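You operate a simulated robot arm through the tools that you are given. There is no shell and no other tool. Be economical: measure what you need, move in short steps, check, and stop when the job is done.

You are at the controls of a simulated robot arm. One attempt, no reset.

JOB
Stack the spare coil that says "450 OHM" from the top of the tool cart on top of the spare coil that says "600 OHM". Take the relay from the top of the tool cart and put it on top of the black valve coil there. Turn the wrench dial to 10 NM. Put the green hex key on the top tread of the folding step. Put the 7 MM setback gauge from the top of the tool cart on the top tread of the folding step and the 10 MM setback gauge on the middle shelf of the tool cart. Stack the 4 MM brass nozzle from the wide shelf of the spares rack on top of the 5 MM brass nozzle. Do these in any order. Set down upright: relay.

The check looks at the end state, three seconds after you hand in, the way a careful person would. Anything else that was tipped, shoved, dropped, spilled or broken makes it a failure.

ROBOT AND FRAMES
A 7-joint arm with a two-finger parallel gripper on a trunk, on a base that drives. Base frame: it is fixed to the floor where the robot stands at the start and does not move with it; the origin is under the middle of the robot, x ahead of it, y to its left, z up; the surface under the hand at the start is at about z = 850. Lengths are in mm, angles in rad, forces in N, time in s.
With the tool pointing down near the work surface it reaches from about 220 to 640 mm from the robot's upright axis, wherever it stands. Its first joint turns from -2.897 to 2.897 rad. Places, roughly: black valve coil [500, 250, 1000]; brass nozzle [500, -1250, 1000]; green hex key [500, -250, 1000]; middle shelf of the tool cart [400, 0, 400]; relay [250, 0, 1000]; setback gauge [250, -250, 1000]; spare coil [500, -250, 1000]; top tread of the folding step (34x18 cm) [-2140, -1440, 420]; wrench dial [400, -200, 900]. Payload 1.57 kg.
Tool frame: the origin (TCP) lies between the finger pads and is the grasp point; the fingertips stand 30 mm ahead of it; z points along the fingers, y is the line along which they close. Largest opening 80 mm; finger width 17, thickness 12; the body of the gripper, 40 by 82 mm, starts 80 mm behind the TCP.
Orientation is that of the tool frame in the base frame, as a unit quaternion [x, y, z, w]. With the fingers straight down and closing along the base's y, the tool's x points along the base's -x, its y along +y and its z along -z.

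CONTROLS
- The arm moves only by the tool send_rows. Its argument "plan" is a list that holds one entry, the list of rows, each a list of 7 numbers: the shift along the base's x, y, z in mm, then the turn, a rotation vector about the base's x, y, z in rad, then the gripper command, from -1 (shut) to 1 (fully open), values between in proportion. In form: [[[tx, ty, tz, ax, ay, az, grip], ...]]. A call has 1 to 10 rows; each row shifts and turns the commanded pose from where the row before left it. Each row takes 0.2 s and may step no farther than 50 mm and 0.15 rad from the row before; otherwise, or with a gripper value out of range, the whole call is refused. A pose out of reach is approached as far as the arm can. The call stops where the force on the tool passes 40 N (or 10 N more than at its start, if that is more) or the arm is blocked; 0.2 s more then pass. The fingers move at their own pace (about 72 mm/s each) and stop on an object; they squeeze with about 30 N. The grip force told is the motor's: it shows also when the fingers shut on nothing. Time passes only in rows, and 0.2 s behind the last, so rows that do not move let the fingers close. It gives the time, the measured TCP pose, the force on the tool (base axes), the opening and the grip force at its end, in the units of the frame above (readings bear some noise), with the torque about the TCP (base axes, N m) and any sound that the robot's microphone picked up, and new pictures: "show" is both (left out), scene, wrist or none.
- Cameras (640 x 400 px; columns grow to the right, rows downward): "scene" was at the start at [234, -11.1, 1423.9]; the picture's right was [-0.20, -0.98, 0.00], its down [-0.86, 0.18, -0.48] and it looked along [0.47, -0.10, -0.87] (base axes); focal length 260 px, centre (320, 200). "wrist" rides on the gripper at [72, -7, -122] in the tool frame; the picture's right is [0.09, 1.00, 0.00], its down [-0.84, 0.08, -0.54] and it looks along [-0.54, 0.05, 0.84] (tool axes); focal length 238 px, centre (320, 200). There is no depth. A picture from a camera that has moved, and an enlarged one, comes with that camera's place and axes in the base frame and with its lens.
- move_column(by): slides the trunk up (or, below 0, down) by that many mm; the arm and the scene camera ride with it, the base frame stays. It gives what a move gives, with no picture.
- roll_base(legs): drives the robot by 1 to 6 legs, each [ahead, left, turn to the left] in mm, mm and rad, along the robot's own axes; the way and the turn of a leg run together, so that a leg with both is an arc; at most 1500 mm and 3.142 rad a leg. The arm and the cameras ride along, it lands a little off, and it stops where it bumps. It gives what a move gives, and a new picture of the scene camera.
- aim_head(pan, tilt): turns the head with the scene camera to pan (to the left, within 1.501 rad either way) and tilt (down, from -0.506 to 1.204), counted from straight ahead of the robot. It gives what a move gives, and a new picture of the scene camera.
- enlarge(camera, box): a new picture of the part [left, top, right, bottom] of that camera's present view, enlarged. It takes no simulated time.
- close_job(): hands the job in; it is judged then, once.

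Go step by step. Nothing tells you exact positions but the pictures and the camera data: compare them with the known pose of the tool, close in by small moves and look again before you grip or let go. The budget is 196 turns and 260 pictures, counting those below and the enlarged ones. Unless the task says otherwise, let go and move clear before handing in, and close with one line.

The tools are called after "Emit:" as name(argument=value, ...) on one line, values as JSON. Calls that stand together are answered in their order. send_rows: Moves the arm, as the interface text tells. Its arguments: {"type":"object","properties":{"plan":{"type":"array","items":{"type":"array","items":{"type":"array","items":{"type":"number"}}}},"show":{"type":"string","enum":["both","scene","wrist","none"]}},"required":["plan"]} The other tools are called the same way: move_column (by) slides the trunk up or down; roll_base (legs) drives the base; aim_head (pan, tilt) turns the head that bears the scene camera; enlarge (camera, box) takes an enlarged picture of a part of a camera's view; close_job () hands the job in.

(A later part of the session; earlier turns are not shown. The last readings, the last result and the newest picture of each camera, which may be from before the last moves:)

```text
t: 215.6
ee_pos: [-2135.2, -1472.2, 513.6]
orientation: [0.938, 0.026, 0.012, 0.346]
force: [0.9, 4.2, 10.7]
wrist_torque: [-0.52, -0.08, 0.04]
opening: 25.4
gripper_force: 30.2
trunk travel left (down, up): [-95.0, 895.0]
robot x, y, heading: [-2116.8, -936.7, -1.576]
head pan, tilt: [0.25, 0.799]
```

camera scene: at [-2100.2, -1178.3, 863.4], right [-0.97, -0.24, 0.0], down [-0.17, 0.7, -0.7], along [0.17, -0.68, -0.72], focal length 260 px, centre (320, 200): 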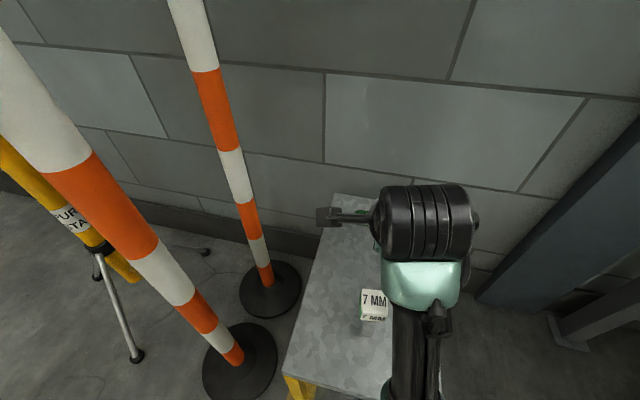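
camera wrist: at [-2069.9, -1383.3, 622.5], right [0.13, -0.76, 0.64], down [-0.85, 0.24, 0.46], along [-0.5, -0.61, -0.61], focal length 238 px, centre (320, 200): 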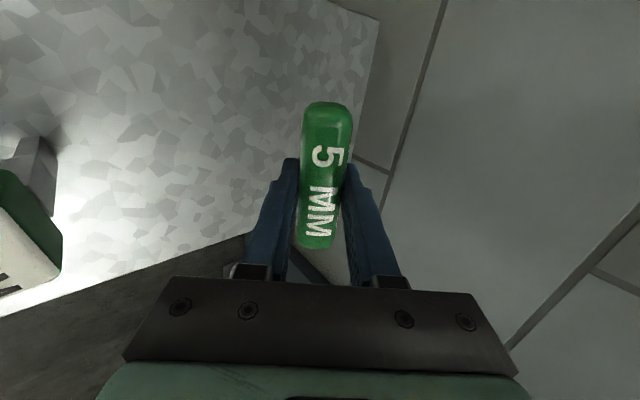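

Tip contact made. I loosen the fingers slightly so the handle is caged, then bring the tool upright while lowering and moving back.

Emit:
send_rows(plan=[[[0, 0, 0, 0, 0, 0, -0.2], [0, 0, 0, 0, 0, 0, -0.15], [0, 9, -11, 0.139, 0.008, 0, -0.15], [0, 9, -11, 0.139, 0.008, 0, -0.15]]], show="both")

```text
t: 216.6
ee_pos: [-2133.7, -1455.8, 492.4]
orientation: [0.975, 0.028, 0.01, 0.221]
force: [-0.1, -0.8, 0.4]
wrist_torque: [-0.01, 0.01, 0.03]
opening: 33.9
gripper_force: 0.1
out of reach, approached as far as the arm can: row 4
trunk travel left (down, up): [-95.0, 895.0]
robot x, y, heading: [-2116.6, -930.1, -1.57]
head pan, tilt: [0.25, 0.799]
camera scene: at [-2100.2, -1178.2, 863.4], right [-0.97, -0.24, 0.0], down [-0.17, 0.7, -0.7], along [0.17, -0.68, -0.72], focal length 260 px, centre (320, 200)
camera wrist: at [-2067.0, -1393.8, 600.6], right [0.14, -0.89, 0.43], down [-0.85, 0.11, 0.52], along [-0.51, -0.44, -0.74], focal length 238 px, centre (320, 200)
```

scene: 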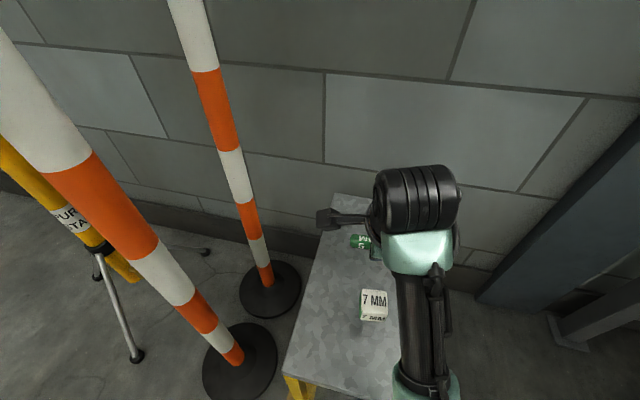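
wrist: 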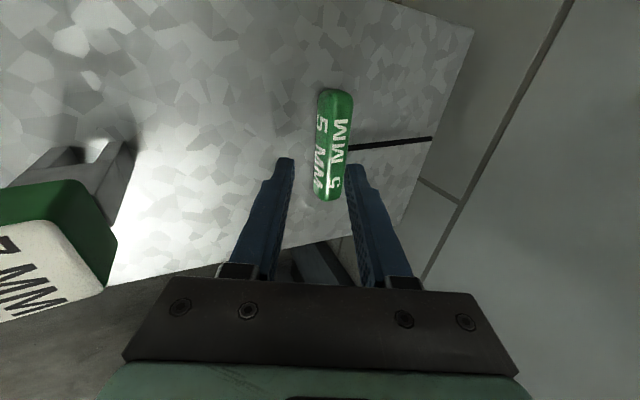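

The key has slid down and lies flat on the tread, blade pointing away. I lift clear and check.

Emit:
send_rows(plan=[[[0, 0, 25, 0, 0, 0, -0.1], [0, 0, 45, 0, 0, 0, -0.1], [0, 0, 45, 0, 0, 0, -0.1], [0, 20, 40, 0.1, 0, 0, 0.2], [0, 40, 20, 0.12, 0, 0, 0.2], [0, 40, 0, 0.12, 0, 0, 0.2], [0, 40, 0, 0.1, 0, 0, 0.2]]], show="both")

Emit:
enlarge(camera="wrist", box=[160, 40, 480, 280])

```text
t: 218.2
ee_pos: [-2132.7, -1313.3, 664.9]
orientation: [1.0, 0.024, 0.014, -0.009]
force: [-0.2, -1.1, 0.5]
wrist_torque: [-0.01, 0.0, 0.01]
opening: 47.8
gripper_force: 0.1
trunk travel left (down, up): [-95.0, 895.0]
robot x, y, heading: [-2115.4, -932.0, -1.574]
head pan, tilt: [0.25, 0.799]
camera scene: at [-2100.2, -1178.3, 863.4], right [-0.97, -0.24, 0.0], down [-0.17, 0.7, -0.7], along [0.17, -0.68, -0.72], focal length 260 px, centre (320, 200)
camera wrist: at [-2066.4, -1306.7, 789.3], right [0.14, -0.99, -0.02], down [-0.85, -0.13, 0.52], along [-0.51, -0.06, -0.86], focal length 238 px, centre (320, 200)
```

scene: 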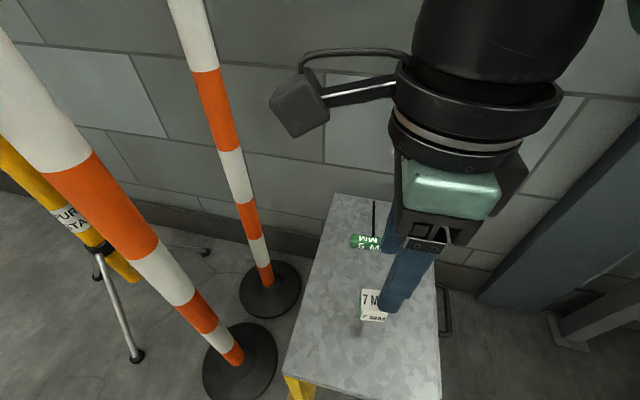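
wrist: 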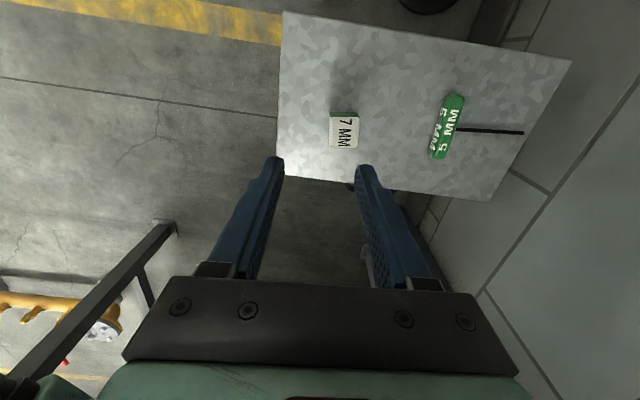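

```text
1.67 times, centred on (320, 160) of wrist
camera zoom: at [-2066.4, -1306.7, 789.3], right [0.14, -0.99, -0.02], down [-0.85, -0.13, 0.52], along [-0.51, -0.06, -0.86], focal length 397 px, centre (320, 267)
```

zoom: 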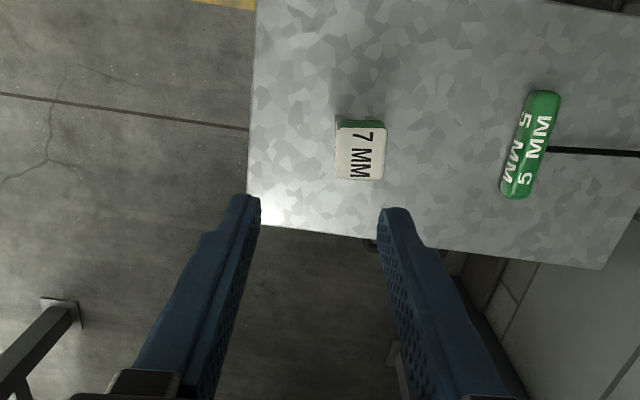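

Both the 7 MM gauge and the green key rest on the tread. Next: the nozzles on the spares rack; I raise the trunk, back out and drive over there.

Emit:
move_column(by=400)

Emit:
move_column(by=175)

Emit:
roll_base(legs=[[-260, 0, 0], [0, 0, 1.574], [1400, 0, 0]])

Emit:
aim_head(pan=-0.4, tilt=0.5)

```text
t: 222.1
ee_pos: [-2132.7, -1315.2, 1065.2]
orientation: [1.0, 0.024, 0.014, -0.01]
force: [0.4, -0.2, -0.4]
wrist_torque: [0.03, 0.02, -0.03]
opening: 48.0
gripper_force: 0.0
trunk travel left (down, up): [-495.0, 495.0]
robot x, y, heading: [-2119.9, -934.3, -1.571]
head pan, tilt: [0.25, 0.799]
```

```text
t: 224.0
ee_pos: [-2134.0, -1315.0, 1241.0]
orientation: [1.0, 0.023, 0.015, -0.01]
force: [-0.5, -0.6, -0.3]
wrist_torque: [-0.01, 0.0, -0.01]
opening: 48.4
gripper_force: 0.2
trunk travel left (down, up): [-670.0, 320.0]
robot x, y, heading: [-2119.4, -933.4, -1.579]
head pan, tilt: [0.25, 0.799]
```

```text
t: 236.1
ee_pos: [-363.8, -785.2, 1239.6]
orientation: [0.708, 0.706, 0.004, -0.016]
force: [-0.7, 0.7, 0.6]
wrist_torque: [-0.02, -0.02, -0.01]
opening: 48.0
gripper_force: 0.0
trunk travel left (down, up): [-670.0, 320.0]
robot x, y, heading: [-744.3, -753.2, -0.058]
head pan, tilt: [0.25, 0.799]
camera scene: at [-494.7, -742.4, 1438.4], right [0.19, -0.98, 0.0], down [-0.7, -0.14, -0.7], along [0.68, 0.13, -0.72], focal length 260 px, centre (320, 200)
```

scene: 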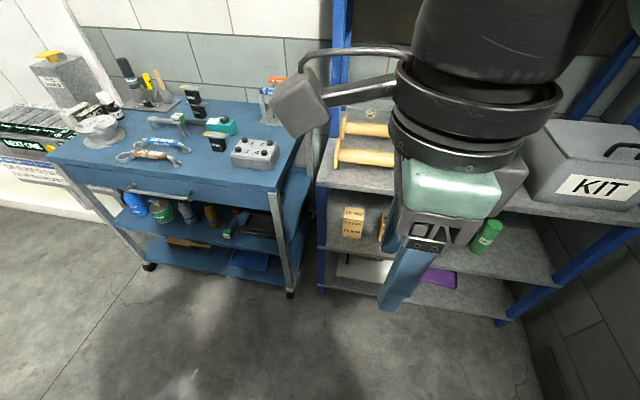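

```text
t: 237.1
ee_pos: [-363.8, -785.7, 1239.2]
orientation: [0.709, 0.705, 0.004, -0.016]
force: [-0.4, -0.6, 0.4]
wrist_torque: [0.02, 0.0, -0.01]
opening: 48.3
gripper_force: 0.0
trunk travel left (down, up): [-670.0, 320.0]
robot x, y, heading: [-743.0, -752.4, -0.059]
head pan, tilt: [-0.4, 0.499]
camera scene: at [-492.4, -797.8, 1464.3], right [-0.44, -0.9, 0.0], down [-0.43, 0.21, -0.88], along [0.79, -0.39, -0.48], focal length 260 px, centre (320, 200)
```

scene: 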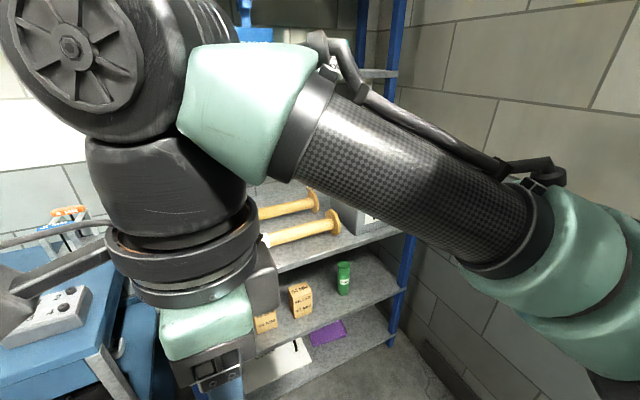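

The arm blocks the view of the rack. I level the tool and swing the arm to the left to see the shelf.

Emit:
send_rows(plan=[[[-10, 45, 0, 0, 0.028, 0, 0.2], [-10, 45, 0, 0, 0, 0, 0.2], [-10, 45, 0, 0, 0, 0, 0.2], [-10, 45, 0, 0, 0, 0, 0.2], [-10, 45, 0, 0, 0, 0, 0.2], [-20, 45, 0, 0, 0, 0, 0.2], [-20, 45, 0, 0, 0, 0, 0.2], [-20, 45, 0, 0, 0, 0, 0.2]]], show="none")

Emit:
aim_head(pan=-0.25, tilt=0.5)

```text
t: 238.9
ee_pos: [-381.1, -450.7, 1222.9]
orientation: [0.709, 0.703, -0.029, -0.052]
force: [-0.2, 0.1, -0.6]
wrist_torque: [-0.02, 0.0, -0.02]
opening: 48.1
gripper_force: 0.0
out of reach, approached as far as the arm can: row 6, 7, 8
trunk travel left (down, up): [-670.0, 320.0]
robot x, y, heading: [-743.3, -746.7, -0.059]
head pan, tilt: [-0.4, 0.499]
```

```text
t: 239.6
ee_pos: [-382.1, -451.6, 1222.9]
orientation: [0.708, 0.703, -0.026, -0.053]
force: [-0.8, 0.4, -0.2]
wrist_torque: [-0.01, 0.01, 0.0]
opening: 47.8
gripper_force: 0.1
trunk travel left (down, up): [-670.0, 320.0]
robot x, y, heading: [-744.8, -752.7, -0.058]
head pan, tilt: [-0.25, 0.499]
camera scene: at [-482.2, -744.1, 1475.5], right [0.15, -0.99, 0.0], down [-0.37, -0.06, -0.93], along [0.92, 0.14, -0.37], focal length 260 px, centre (320, 200)
```

scene: 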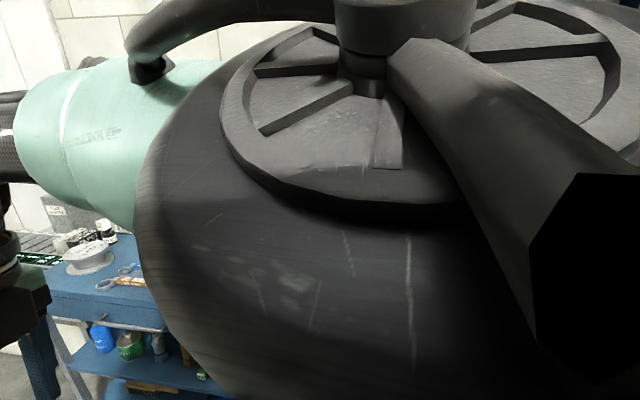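

The elbow now blocks the camera. I bring the arm back and restore the tool's original yaw.

Emit:
send_rows(plan=[[[0, -40, 10, 0, 0, 0, 0.5], [0, -40, 0, 0, 0, 0.15, 0.5], [0, -40, 0, 0, 0, 0.15, 0.5], [0, -40, 0, 0, 0, 0.15, 0.5], [0, -30, 0, 0, 0, 0.15, 0.5], [0, -30, 0, 0, 0, 0.15, 0.5], [0, -30, 0, 0, 0, 0.15, 0.5], [0, -30, 0, 0, 0, 0.15, 0.5], [0, -30, 0, 0, 0, 0.15, 0.5], [0, -30, 0, 0, 0, 0.15, 0.5]]], show="scene")

```text
t: 241.8
ee_pos: [-380.3, -786.4, 1248.3]
orientation: [0.112, 0.993, -0.021, -0.017]
force: [-0.8, 1.0, -0.9]
wrist_torque: [0.01, 0.02, 0.03]
opening: 60.1
gripper_force: 0.2
trunk travel left (down, up): [-670.0, 320.0]
robot x, y, heading: [-744.3, -751.3, -0.059]
head pan, tilt: [-0.25, 0.499]
camera scene: at [-487.6, -785.8, 1464.4], right [-0.3, -0.95, 0.0], down [-0.46, 0.15, -0.88], along [0.84, -0.27, -0.48], focal length 260 px, centre (320, 200)
```

scene: 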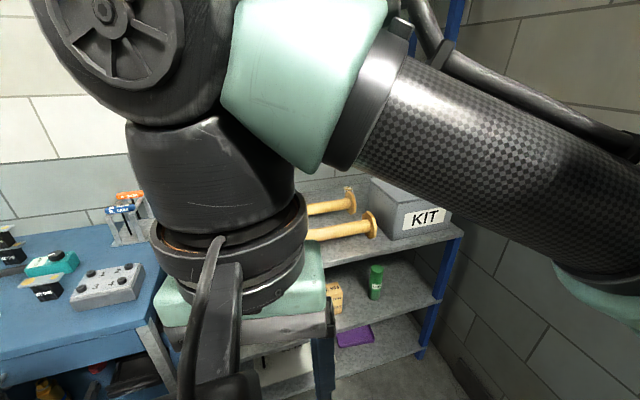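

The shelf is at about z=815 with the next shelf near 1390 above, so I lower the hand first, level it, and then drive in front of the rack.

Emit:
send_rows(plan=[[[0, 0, -45, 0.038, -0.038, 0, 0.5], [0, 0, -45, 0, 0, 0.15, 0.5], [0, 0, -45, 0, 0, 0.06, 0.5], [0, 0, -45, 0, 0, 0, 0.5], [0, 0, -45, 0, 0, 0, 0.5]]], show="none")

Emit:
roll_base(legs=[[0, 0, 0.059], [500, -200, 0]])

Emit:
enlarge(camera="wrist", box=[0, 0, 640, 400])

```text
t: 243.0
ee_pos: [-383.5, -785.8, 1022.0]
orientation: [0.008, 1.0, -0.001, 0.0]
force: [0.3, -0.5, 0.2]
wrist_torque: [-0.01, -0.01, -0.02]
opening: 60.0
gripper_force: 0.0
trunk travel left (down, up): [-670.0, 320.0]
robot x, y, heading: [-743.3, -747.4, -0.052]
head pan, tilt: [-0.25, 0.499]
```

```text
t: 246.5
ee_pos: [103.3, -965.3, 1022.1]
orientation: [-0.02, 1.0, 0.0, 0.0]
force: [0.8, 0.2, 1.4]
wrist_torque: [0.02, 0.02, 0.02]
opening: 59.9
gripper_force: 0.0
trunk travel left (down, up): [-670.0, 320.0]
robot x, y, heading: [-262.1, -950.8, 0.005]
head pan, tilt: [-0.25, 0.499]
camera scene: at [-1.8, -970.9, 1464.3], right [-0.25, -0.97, 0.0], down [-0.46, 0.12, -0.88], along [0.85, -0.22, -0.48], focal length 260 px, centre (320, 200)
```

scene: 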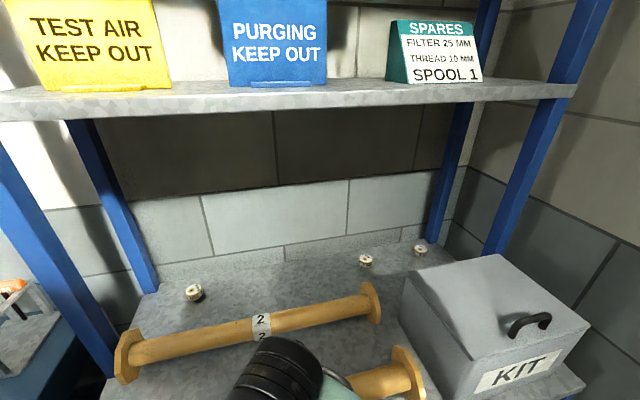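

```text
1.00 times, centred on (320, 200) of wrist (not enlarged: the box is as wide or as high as the picture)
camera zoom: at [29.8, -975.6, 1144.2], right [-0.13, 0.99, 0.0], down [0.83, 0.11, 0.54], along [0.54, 0.07, -0.84], focal length 238 px, centre (320, 200)
```

zoom: 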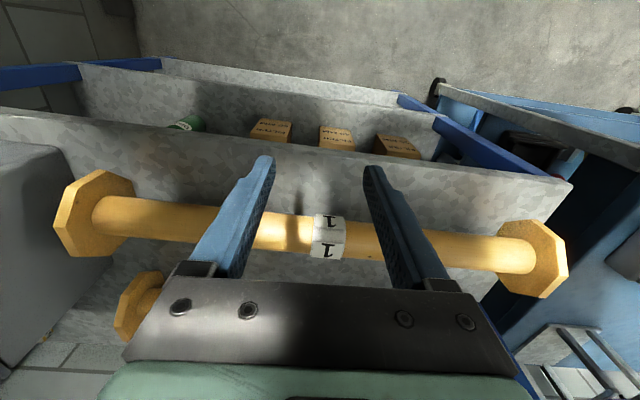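

Three nozzles are visible on the shelf. I zoom to read them.

Emit:
enlarge(camera="scene", box=[165, 270, 225, 315])

Emit:
enlarge(camera="scene", box=[340, 230, 440, 290])

```text
8.89 times, centred on (195, 292) of scene
camera zoom: at [-1.8, -970.9, 1464.3], right [-0.25, -0.97, 0.0], down [-0.46, 0.12, -0.88], along [0.85, -0.22, -0.48], focal length 2314 px, centre (1431, -622)
```

zoom: 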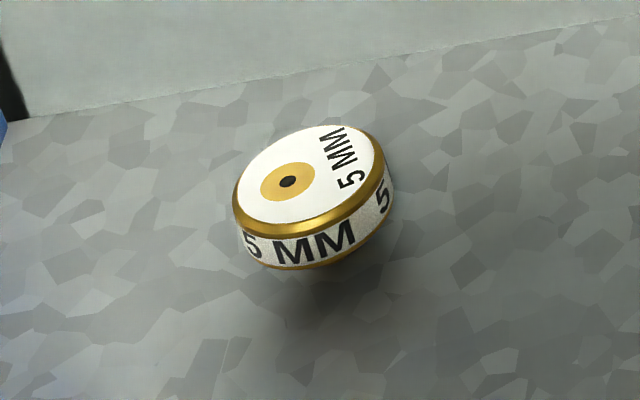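

```text
6.40 times, centred on (390, 260) of scene
camera zoom: at [-1.8, -970.9, 1464.3], right [-0.25, -0.97, 0.0], down [-0.46, 0.12, -0.88], along [0.85, -0.22, -0.48], focal length 1666 px, centre (-128, -184)
```

zoom: 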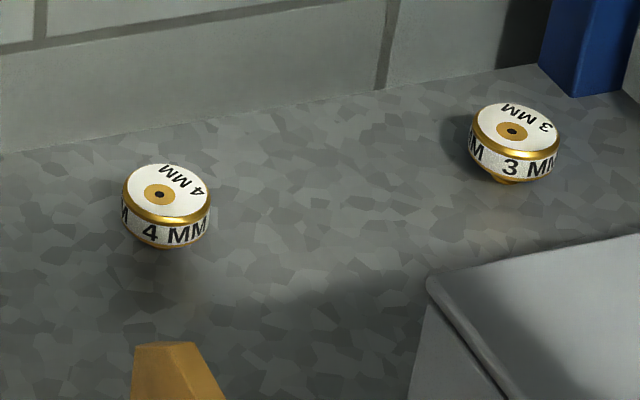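

The 4 MM nozzle is at about (647,-1299), the 5 MM at about (641,-730), both at the back of the shelf. I drive in closer to the rack, standing near y=-1100.

Emit:
roll_base(legs=[[0, -150, 0], [305, 0, 0]])

Emit:
aim_head(pan=-0.2, tilt=0.75)

```text
t: 249.5
ee_pos: [402.8, -1121.7, 1022.5]
orientation: [-0.017, 1.0, 0.0, 0.0]
force: [-0.4, 0.1, -0.8]
wrist_torque: [0.01, 0.02, 0.02]
opening: 60.2
gripper_force: 0.0
trunk travel left (down, up): [-670.0, 320.0]
robot x, y, heading: [42.5, -1104.2, -0.002]
head pan, tilt: [-0.25, 0.499]
camera scene: at [299.5, -1126.4, 1464.3], right [-0.25, -0.97, 0.0], down [-0.46, 0.12, -0.88], along [0.85, -0.22, -0.48], focal length 260 px, centre (320, 200)
```

scene: 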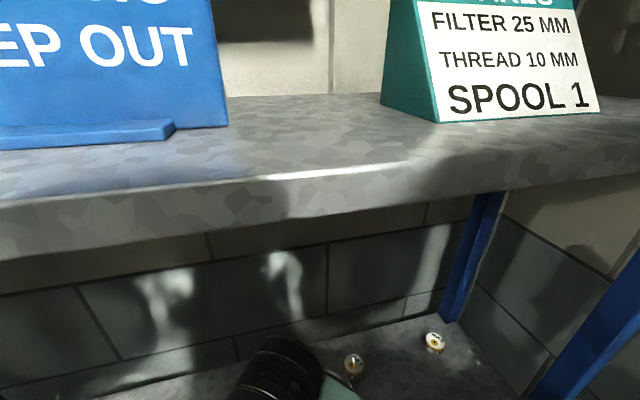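

```text
t: 250.3
ee_pos: [404.2, -1120.9, 1022.9]
orientation: [-0.018, 1.0, 0.0, 0.0]
force: [0.2, 0.1, 0.6]
wrist_torque: [0.01, 0.01, 0.0]
opening: 60.2
gripper_force: 0.1
trunk travel left (down, up): [-670.0, 320.0]
robot x, y, heading: [38.2, -1102.7, -0.007]
head pan, tilt: [-0.201, 0.75]
camera scene: at [292.0, -1120.4, 1442.5], right [-0.21, -0.98, 0.0], down [-0.67, 0.14, -0.73], along [0.72, -0.15, -0.68], focal length 260 px, centre (320, 200)
```

scene: 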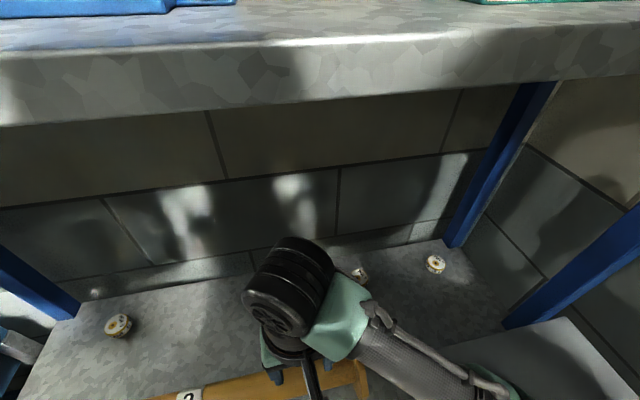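

Triangulation puts the 4 MM nozzle top at (614,-1286,872) and the 5 MM at (613,-739,868). I move over the 4 MM nozzle, keeping high.

Emit:
send_rows(plan=[[[42, 0, 0, 0, 0, 0, 0.8], [42, 0, 0, 0, 0, 0, 0.8], [42, -10, 0, 0, 0, 0, 0.8], [42, -20, 0, 0, 0, 0, 0.8], [40, -27, 0, 0, 0, 0, 0.8], [0, -36, 0, 0, 0, 0, 0.8], [0, -36, 0, 0, 0, 0, 0.8], [0, -36, 0, 0, 0, 0, 0.8]]], show="both")

Emit:
enlarge(camera="wrist", box=[220, 50, 420, 190])

```text
t: 252.1
ee_pos: [615.4, -1288.3, 1022.5]
orientation: [-0.018, 1.0, 0.0, 0.0]
force: [0.1, -1.2, -0.1]
wrist_torque: [-0.01, -0.02, 0.02]
opening: 72.2
gripper_force: 0.0
trunk travel left (down, up): [-670.0, 320.0]
robot x, y, heading: [44.3, -1104.1, -0.005]
head pan, tilt: [-0.201, 0.75]
camera scene: at [292.0, -1120.9, 1442.4], right [-0.21, -0.98, 0.0], down [-0.67, 0.14, -0.73], along [0.72, -0.15, -0.68], focal length 260 px, centre (320, 200)
camera wrist: at [541.9, -1298.2, 1144.2], right [-0.13, 0.99, 0.0], down [0.83, 0.11, 0.54], along [0.54, 0.07, -0.84], focal length 238 px, centre (320, 200)
```

scene: 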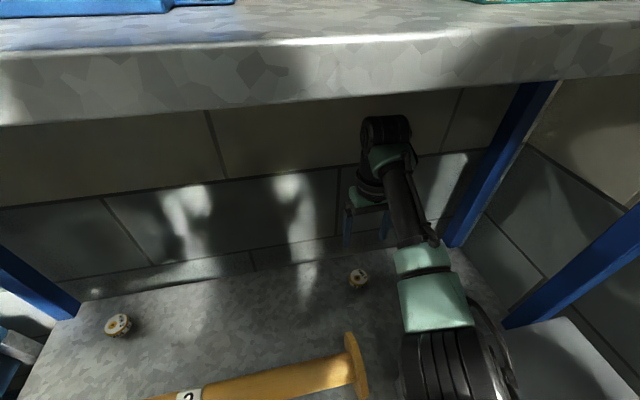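
wrist: 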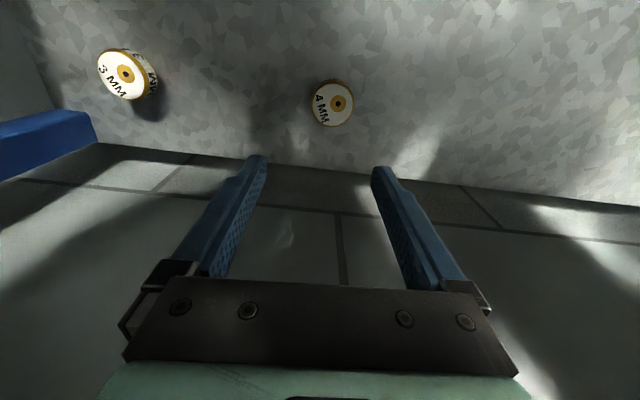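

```text
2.86 times, centred on (320, 120) of wrist
camera zoom: at [541.9, -1298.2, 1144.2], right [-0.13, 0.99, 0.0], down [0.83, 0.11, 0.54], along [0.54, 0.07, -0.84], focal length 681 px, centre (320, 429)
```

zoom: 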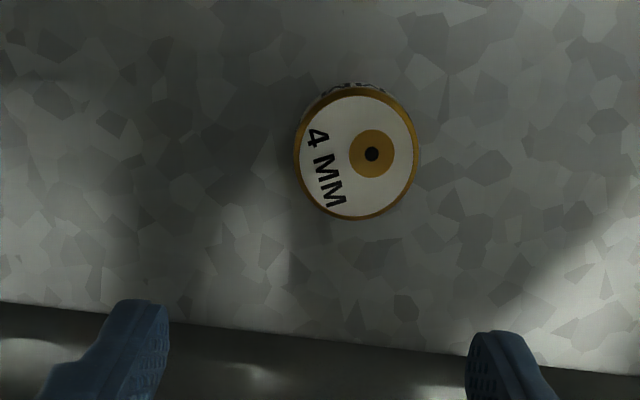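

The wrist view puts it at about (595,-1277). I correct and go down part way.

Emit:
send_rows(plan=[[[-20, 11, -20, 0, 0, 0, 0.6], [0, 0, -40, 0, 0, 0, 0.6], [0, 0, -25, 0, 0, 0, 0.6], [0, 0, 0, 0, 0, 0, 0.6]]], show="none")

Emit:
enlarge(camera="wrist", box=[220, 80, 420, 220])

```text
t: 253.1
ee_pos: [593.8, -1274.6, 940.3]
orientation: [-0.018, 1.0, 0.001, 0.0]
force: [0.8, -0.2, 0.4]
wrist_torque: [-0.02, 0.03, 0.04]
opening: 63.8
gripper_force: 0.1
trunk travel left (down, up): [-670.0, 320.0]
robot x, y, heading: [38.5, -1104.7, -0.005]
head pan, tilt: [-0.201, 0.75]
```

```text
2.86 times, centred on (320, 150) of wrist
camera zoom: at [521.0, -1284.2, 1061.6], right [-0.13, 0.99, 0.0], down [0.83, 0.11, 0.54], along [0.54, 0.07, -0.84], focal length 681 px, centre (320, 343)
```

zoom: 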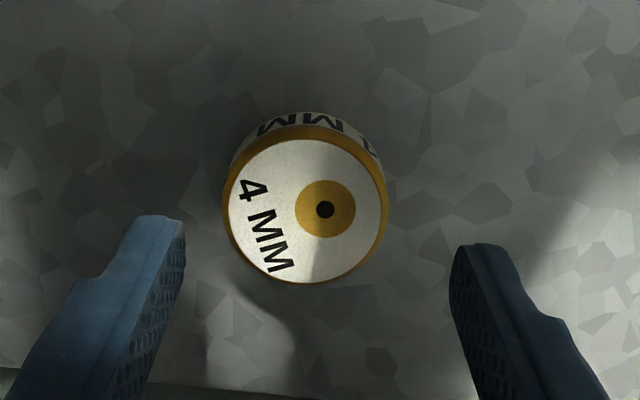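

Centre is about (592.5,-1279), top about 880. I adjust and lower the fingertips around it.

Emit:
send_rows(plan=[[[-1, -4, -20, 0, 0, 0, 0.5], [0, 0, -20, 0, 0, 0, 0.5], [0, 0, -12, 0, 0, 0, 0.5], [0, 0, 0, 0, 0, 0, 0.5]]], show="none")

Emit:
enlarge(camera="wrist", box=[220, 100, 420, 240])

```text
t: 254.1
ee_pos: [590.6, -1280.2, 890.7]
orientation: [-0.018, 1.0, -0.001, 0.003]
force: [-3.1, 0.8, 25.4]
wrist_torque: [0.91, 0.35, 0.16]
opening: 61.0
gripper_force: 0.8
trunk travel left (down, up): [-670.0, 320.0]
robot x, y, heading: [38.2, -1105.2, -0.005]
head pan, tilt: [-0.201, 0.75]
```

```text
2.86 times, centred on (320, 170) of wrist
camera zoom: at [517.6, -1289.7, 1011.5], right [-0.13, 0.99, 0.0], down [0.83, 0.11, 0.55], along [0.54, 0.07, -0.84], focal length 681 px, centre (320, 286)
```

zoom: 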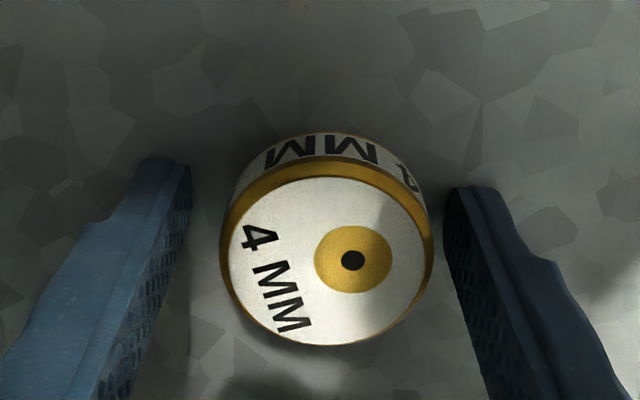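

Fingertips touched the shelf (z≈860). I lift 4 mm, shift slightly in x and close.

Emit:
send_rows(plan=[[[-4, 0, 4, 0, 0, 0, 0.5], [0, 0, 0, 0, 0, 0, 0.1], [0, 0, 0, 0, 0, 0, -0.5], [0, 0, 0, 0, 0, 0, -1], [0, 0, 0, 0, 0, 0, -1]]], show="none")

Emit:
enlarge(camera="wrist", box=[220, 100, 420, 240])

```text
t: 255.3
ee_pos: [584.2, -1278.5, 890.7]
orientation: [-0.018, 1.0, 0.0, -0.001]
force: [-3.6, 6.4, 11.8]
wrist_torque: [0.27, 0.0, 0.11]
opening: 42.9
gripper_force: 29.6
trunk travel left (down, up): [-670.0, 320.0]
robot x, y, heading: [40.5, -1104.3, -0.004]
head pan, tilt: [-0.201, 0.75]
```

```text
2.86 times, centred on (320, 170) of wrist
camera zoom: at [512.1, -1288.2, 1012.0], right [-0.13, 0.99, 0.0], down [0.83, 0.11, 0.54], along [0.54, 0.07, -0.84], focal length 681 px, centre (320, 286)
```

zoom: 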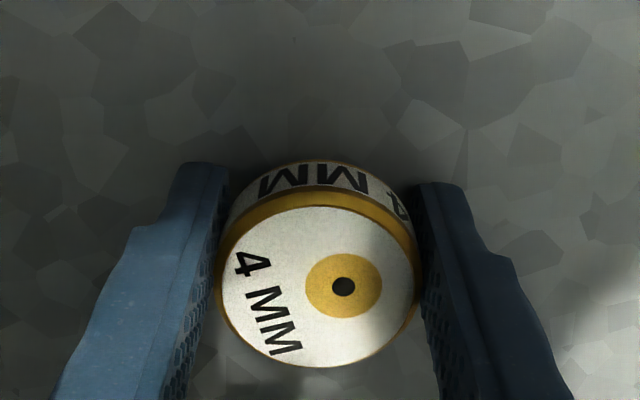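

The nozzle is gripped. I lift it and shift the base left toward the 5 MM nozzle.

Emit:
send_rows(plan=[[[0, 0, 15, 0, 0, 0, -1], [0, 0, 40, 0, 0, 0, -1], [0, 0, 40, 0, 0, 0, -1], [0, 0, 20, 0, 0, 0, -1]]], show="wrist")

Emit:
roll_base(legs=[[0, 200, 0.004]])

```text
t: 256.3
ee_pos: [585.5, -1276.8, 1003.6]
orientation: [-0.019, 1.0, 0.0, -0.001]
force: [0.5, 0.6, -0.8]
wrist_torque: [0.0, 0.01, -0.01]
opening: 43.1
gripper_force: 30.3
trunk travel left (down, up): [-670.0, 320.0]
robot x, y, heading: [39.9, -1104.6, -0.004]
head pan, tilt: [-0.201, 0.75]
camera wrist: at [513.5, -1285.9, 1126.7], right [-0.13, 0.99, 0.0], down [0.83, 0.11, 0.54], along [0.54, 0.07, -0.84], focal length 238 px, centre (320, 200)
```

wrist: 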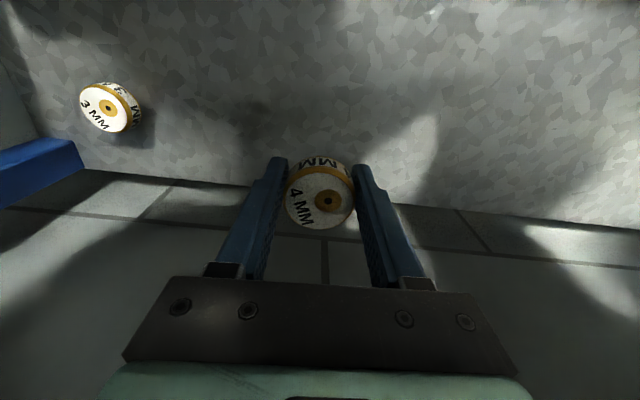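

```text
t: 257.9
ee_pos: [587.0, -1078.1, 1003.8]
orientation: [-0.018, 1.0, 0.0, 0.0]
force: [0.4, 0.5, -1.4]
wrist_torque: [-0.03, -0.02, 0.01]
opening: 43.0
gripper_force: 30.5
trunk travel left (down, up): [-670.0, 320.0]
robot x, y, heading: [43.1, -907.4, -0.01]
head pan, tilt: [-0.201, 0.75]
camera scene: at [293.4, -922.5, 1442.4], right [-0.2, -0.98, 0.0], down [-0.67, 0.14, -0.73], along [0.72, -0.15, -0.68], focal length 260 px, centre (320, 200)
```

scene: 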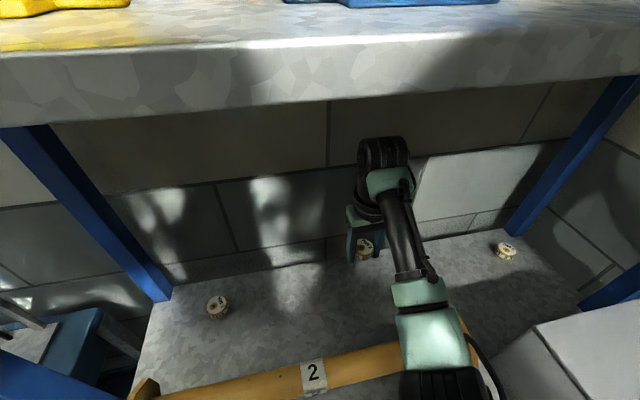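

The 5 MM nozzle is at about (590,-752). I bring the held nozzle near it, offset to the side, to measure with the wrist camera.

Emit:
send_rows(plan=[[[0, 45, 0, 0, 0, 0, -1], [0, 45, 0, 0, 0, 0, -1], [0, 45, 0, 0, 0, 0, -1], [0, 45, 0, 0, 0, 0, -1], [0, 45, 0, 0, 0, 0, -1], [0, 10, -20, 0, 0, 0, -1], [0, 0, 0, 0, 0, 0, -1]]], show="both")

Emit:
enlarge(camera="wrist", box=[260, 60, 500, 220])

```text
t: 259.5
ee_pos: [585.2, -845.0, 984.3]
orientation: [-0.018, 1.0, 0.0, 0.0]
force: [-0.4, -0.1, -0.3]
wrist_torque: [-0.02, -0.02, -0.04]
opening: 43.1
gripper_force: 30.2
trunk travel left (down, up): [-670.0, 320.0]
robot x, y, heading: [44.7, -910.2, -0.003]
head pan, tilt: [-0.201, 0.75]
camera scene: at [293.3, -923.0, 1442.4], right [-0.2, -0.98, 0.0], down [-0.67, 0.14, -0.73], along [0.72, -0.15, -0.68], focal length 260 px, centre (320, 200)
camera wrist: at [513.0, -854.3, 1105.8], right [-0.13, 0.99, 0.0], down [0.83, 0.11, 0.54], along [0.54, 0.07, -0.84], focal length 238 px, centre (320, 200)
```

scene: 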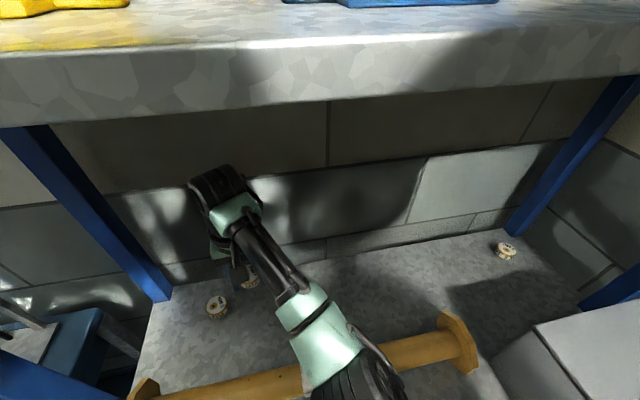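
wrist: 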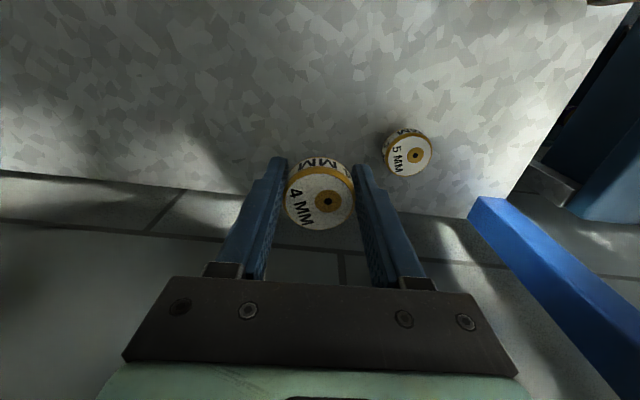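

```text
2.50 times, centred on (380, 140) of wrist
camera zoom: at [513.0, -854.3, 1105.8], right [-0.13, 0.99, 0.0], down [0.83, 0.11, 0.54], along [0.54, 0.07, -0.84], focal length 596 px, centre (170, 350)
```

zoom: 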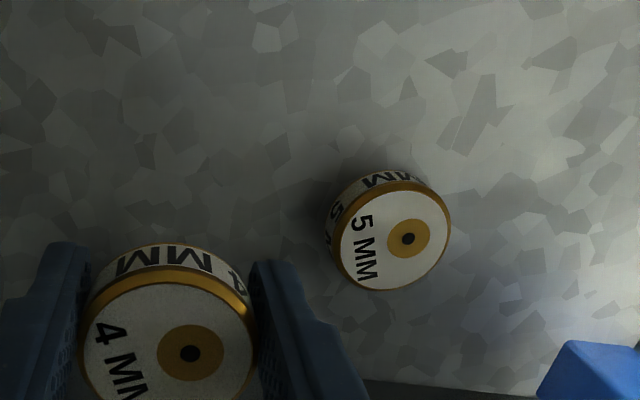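

5 MM centre is (589.5,-758) from both cameras. I move the held nozzle above it.

Emit:
send_rows(plan=[[[2, 43, 0, 0, 0, 0, -1], [2, 44, 0, 0, 0, 0, -1], [0, 0, -25, 0, 0, 0, -1], [0, 0, -15, 0, 0, 0, -1], [0, 0, 0, 0, 0, 0, -1]]], show="none")

Emit:
enlarge(camera="wrist", box=[220, 80, 420, 240])

Emit:
enlarge(camera="scene", box=[170, 240, 270, 330])

```text
t: 260.7
ee_pos: [592.5, -756.2, 944.3]
orientation: [-0.017, 1.0, 0.001, 0.001]
force: [0.4, 0.3, -0.3]
wrist_torque: [-0.01, 0.02, 0.0]
opening: 43.0
gripper_force: 30.0
trunk travel left (down, up): [-670.0, 320.0]
robot x, y, heading: [42.4, -904.0, -0.004]
head pan, tilt: [-0.201, 0.75]
```

```text
2.50 times, centred on (320, 160) of wrist
camera zoom: at [519.6, -766.3, 1067.4], right [-0.13, 0.99, 0.0], down [0.83, 0.11, 0.54], along [0.54, 0.07, -0.84], focal length 596 px, centre (320, 300)
```

zoom: 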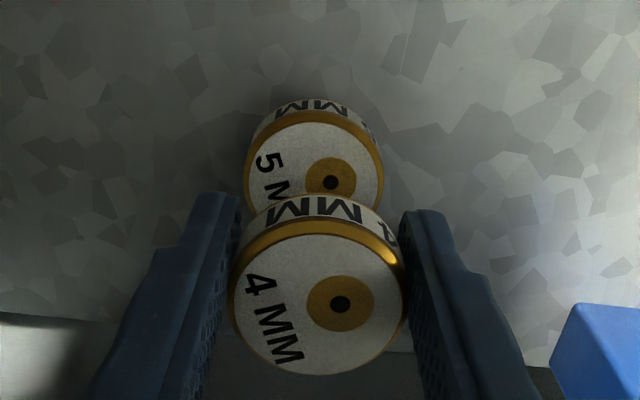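

```text
4.44 times, centred on (220, 285) of scene
camera zoom: at [293.4, -923.2, 1442.4], right [-0.2, -0.98, 0.0], down [-0.67, 0.14, -0.73], along [0.72, -0.15, -0.68], focal length 1157 px, centre (764, -178)
```

zoom: 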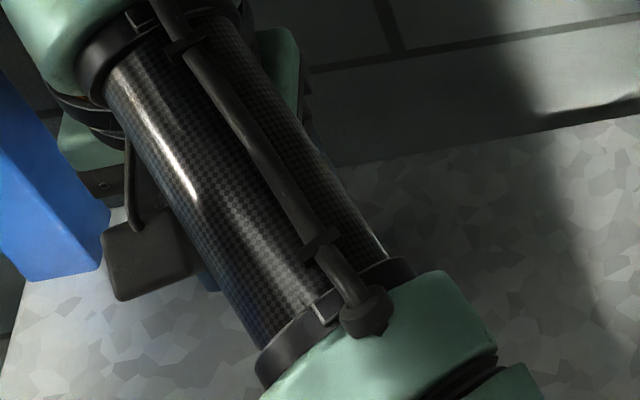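

The held nozzle is about 6 mm too far in x and 3 mm in y. I correct and go lower to compare again.

Emit:
send_rows(plan=[[[-6, -3, 0, 0, 0, 0, -1], [0, 0, -14, 0, 0, 0, -1], [0, 0, 0, 0, 0, 0, -1]]], show="none")

Emit:
enlarge(camera="wrist", box=[240, 100, 400, 240])

```text
t: 261.5
ee_pos: [586.1, -759.8, 931.6]
orientation: [-0.017, 1.0, -0.001, 0.0]
force: [-0.6, -0.5, -1.2]
wrist_torque: [-0.02, -0.01, 0.03]
opening: 42.9
gripper_force: 30.1
trunk travel left (down, up): [-670.0, 320.0]
robot x, y, heading: [39.7, -907.5, -0.004]
head pan, tilt: [-0.201, 0.75]
```

```text
2.86 times, centred on (320, 170) of wrist
camera zoom: at [513.4, -769.0, 1053.9], right [-0.13, 0.99, 0.0], down [0.83, 0.11, 0.54], along [0.54, 0.07, -0.84], focal length 681 px, centre (320, 286)
```

zoom: 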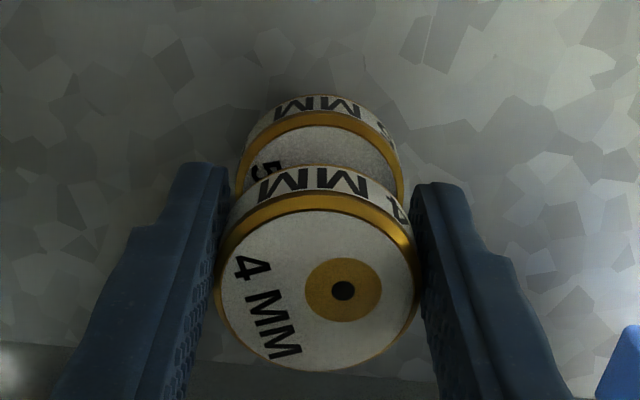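

Now aligned within about 1.5 mm. I lower to contact.

Emit:
send_rows(plan=[[[-1, 0, -4, 0, 0, 0, -1], [0, 0, -2, 0, 0, 0, -1], [0, 0, -2, 0, 0, 0, -1], [0, 0, 0, 0, 0, 0, -1]]], show="none")

Emit:
enlarge(camera="wrist", box=[240, 100, 400, 240])

```text
t: 262.5
ee_pos: [584.3, -760.5, 924.3]
orientation: [-0.018, 1.0, 0.0, 0.0]
force: [0.1, 0.1, 1.0]
wrist_torque: [0.03, 0.02, 0.0]
opening: 43.2
gripper_force: 30.2
trunk travel left (down, up): [-670.0, 320.0]
robot x, y, heading: [39.0, -909.3, -0.008]
head pan, tilt: [-0.201, 0.75]
```

```text
2.86 times, centred on (320, 170) of wrist
camera zoom: at [511.7, -769.3, 1045.9], right [-0.13, 0.99, 0.0], down [0.83, 0.11, 0.54], along [0.54, 0.07, -0.84], focal length 681 px, centre (320, 286)
```

zoom: 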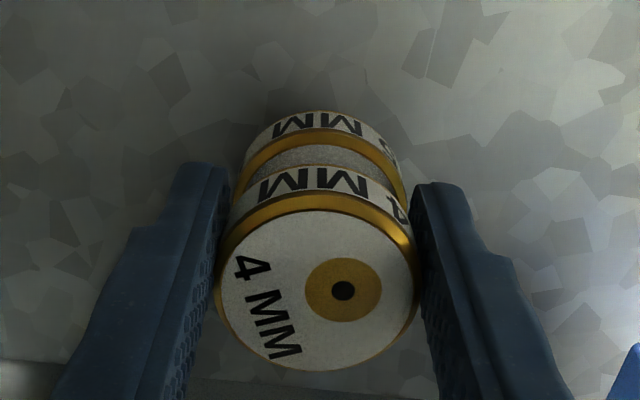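

Still just above. I continue down in small steps.

Emit:
send_rows(plan=[[[0, 0, -2, 0, 0, 0, -1], [0, 0, -1.5, 0, 0, 0, -1], [0, 0, 0, 0, 0, 0, -1]]], show="none")

```text
t: 263.3
ee_pos: [584.4, -759.8, 922.8]
orientation: [-0.018, 1.0, 0.001, 0.004]
force: [1.1, 2.7, 25.2]
wrist_torque: [0.2, -0.16, -0.02]
opening: 43.2
gripper_force: 29.7
trunk travel left (down, up): [-670.0, 320.0]
robot x, y, heading: [44.8, -909.9, -0.003]
head pan, tilt: [-0.201, 0.75]
```

Contact at 25 N. I ease up 1 mm and open gently, then look before leaving.

Emit:
send_rows(plan=[[[0, 0, 1.5, 0, 0, 0, -1], [0, 0, 0, 0, 0, 0, 0.15], [0, 0, 0, 0, 0, 0, 0.35], [0, 0, 0, 0, 0, 0, 0.45]]], show="none")

Emit:
enlarge(camera="wrist", box=[240, 100, 400, 240])

```text
t: 264.3
ee_pos: [584.0, -759.4, 920.8]
orientation: [-0.017, 1.0, 0.0, -0.002]
force: [-0.3, 0.3, 0.1]
wrist_torque: [-0.02, 0.03, 0.03]
opening: 57.8
gripper_force: 0.1
trunk travel left (down, up): [-670.0, 320.0]
robot x, y, heading: [44.2, -904.8, -0.006]
head pan, tilt: [-0.201, 0.75]
```

```text
2.86 times, centred on (320, 170) of wrist
camera zoom: at [511.8, -769.7, 1042.5], right [-0.13, 0.99, 0.0], down [0.83, 0.11, 0.54], along [0.54, 0.07, -0.84], focal length 681 px, centre (320, 286)
```

zoom: 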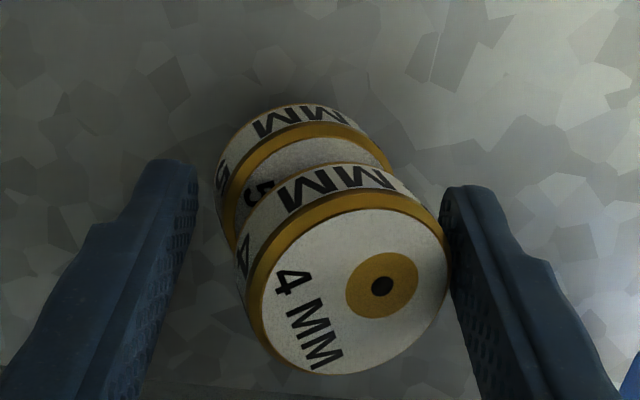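

The stack leans to +y against the right finger, so it was off balance. I close again to recapture the 4 MM nozzle and then lift slightly to see how the 5 MM sits.

Emit:
send_rows(plan=[[[0, 0, 0, 0, 0, 0, 0.3], [0, 0, 0, 0, 0, 0, 0.15], [0, 0, 0, 0, 0, 0, 0.05], [0, 0, 0, 0, 0, 0, -0.5], [0, 0, 0, 0, 0, 0, -1]]], show="none")

Emit:
enlarge(camera="wrist", box=[240, 100, 400, 240])

```text
t: 265.5
ee_pos: [584.1, -760.3, 921.1]
orientation: [-0.018, 1.0, 0.0, 0.0]
force: [0.1, -1.9, 3.6]
wrist_torque: [-0.1, 0.01, 0.04]
opening: 45.9
gripper_force: 30.2
trunk travel left (down, up): [-670.0, 320.0]
robot x, y, heading: [43.5, -908.8, 0.002]
head pan, tilt: [-0.201, 0.75]
```

```text
2.86 times, centred on (320, 170) of wrist
camera zoom: at [511.9, -769.9, 1043.2], right [-0.13, 0.99, 0.0], down [0.83, 0.11, 0.54], along [0.54, 0.07, -0.84], focal length 681 px, centre (320, 286)
```

zoom: 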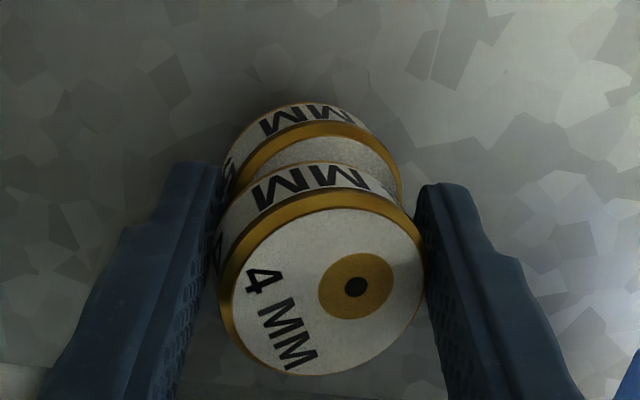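

The 4 MM nozzle is recaptured but slightly tilted. I lift it and look at the 5 MM.

Emit:
send_rows(plan=[[[0, 0, 5, 0, 0, 0, -1], [0, 0, 20, 0, 0, 0, -1], [0, 0, 30, 0, 0, 0, -1], [0, -45, 0, 0, 0, 0, -1], [0, -40, 0, 0, 0, 0, -1], [0, 0, 0, 0, 0, 0, -1]]], show="wrist")

Emit:
enlarge(camera="wrist", box=[260, 80, 480, 240])

Emit:
enlarge(camera="scene", box=[180, 270, 260, 330])

```text
t: 266.9
ee_pos: [584.3, -845.4, 973.0]
orientation: [-0.018, 1.0, 0.0, 0.0]
force: [-0.7, -0.4, -0.4]
wrist_torque: [-0.03, 0.01, 0.0]
opening: 45.9
gripper_force: 29.9
trunk travel left (down, up): [-670.0, 320.0]
robot x, y, heading: [42.4, -912.6, -0.005]
head pan, tilt: [-0.201, 0.75]
camera wrist: at [511.4, -855.1, 1095.9], right [-0.13, 0.99, 0.0], down [0.83, 0.11, 0.54], along [0.54, 0.07, -0.84], focal length 238 px, centre (320, 200)
```

wrist: 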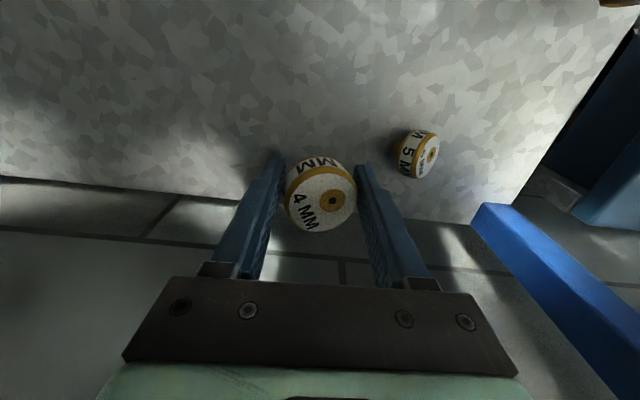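

```text
2.50 times, centred on (370, 160) of wrist
camera zoom: at [511.4, -855.1, 1095.9], right [-0.13, 0.99, 0.0], down [0.83, 0.11, 0.54], along [0.54, 0.07, -0.84], focal length 596 px, centre (195, 300)
```

zoom: 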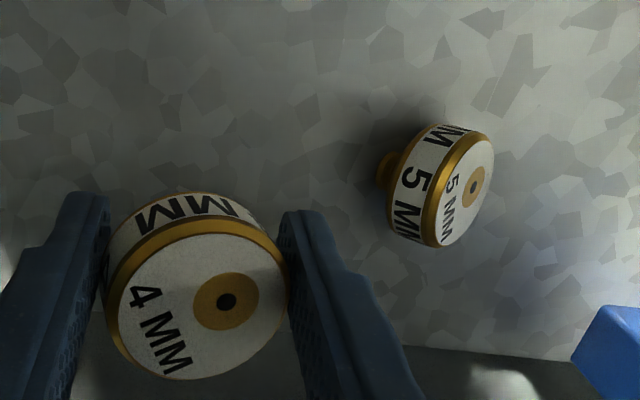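

```text
6.67 times, centred on (220, 300) of scene
camera zoom: at [293.4, -922.8, 1442.4], right [-0.2, -0.98, 0.0], down [-0.67, 0.14, -0.73], along [0.72, -0.15, -0.68], focal length 1736 px, centre (987, -467)
```

zoom: 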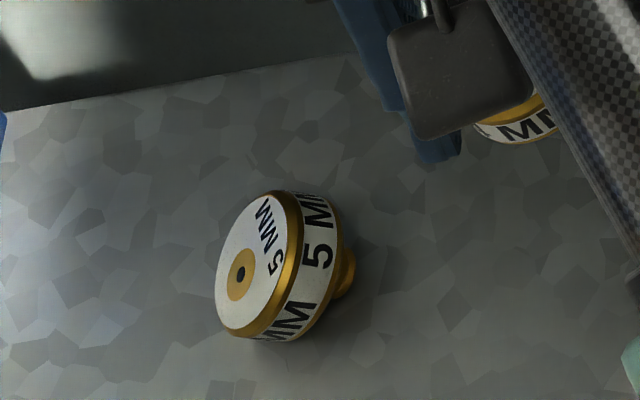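

The 5 MM nozzle has toppled: my fingertips reached its rim during release. Plan: set the 4 MM down on the shelf, stand the 5 MM up again, then regrip the 4 MM higher so the fingers stay clear. First I set the 4 MM down at a free spot.

Emit:
send_rows(plan=[[[0, -45, 0, 0, 0, 0, -1], [0, -45, 0, 0, 0, 0, -1], [0, -45, 0, 0, 0, 0, -1], [0, -45, 0, 0, 0, 0, -1], [0, -20, -25, 0, 0, 0, -1], [0, 0, -30, 0, 0, 0, -1], [0, 0, -10, 0, 0, 0, -1], [0, 0, 0, 0, 0, 0, -1]]], show="none")

Emit:
enlarge(camera="wrist", box=[240, 100, 400, 240])

```text
t: 268.7
ee_pos: [585.6, -1043.8, 911.1]
orientation: [-0.019, 1.0, 0.0, 0.0]
force: [0.8, 0.3, 0.2]
wrist_torque: [0.0, 0.03, 0.0]
opening: 46.0
gripper_force: 29.9
trunk travel left (down, up): [-670.0, 320.0]
robot x, y, heading: [43.8, -909.0, -0.008]
head pan, tilt: [-0.201, 0.75]
```

```text
2.86 times, centred on (320, 170) of wrist
camera zoom: at [513.9, -1053.8, 1032.6], right [-0.13, 0.99, 0.0], down [0.83, 0.11, 0.54], along [0.54, 0.07, -0.84], focal length 681 px, centre (320, 286)
```

zoom: 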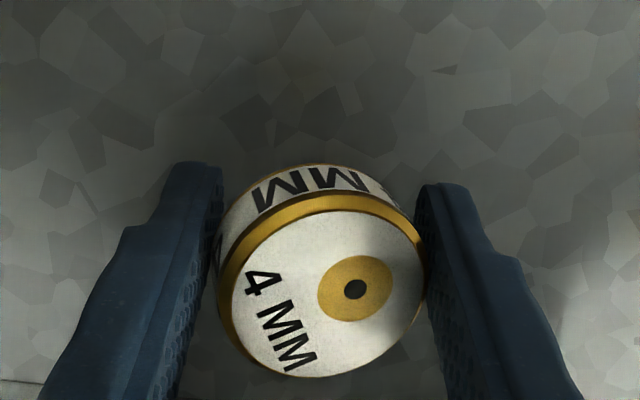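

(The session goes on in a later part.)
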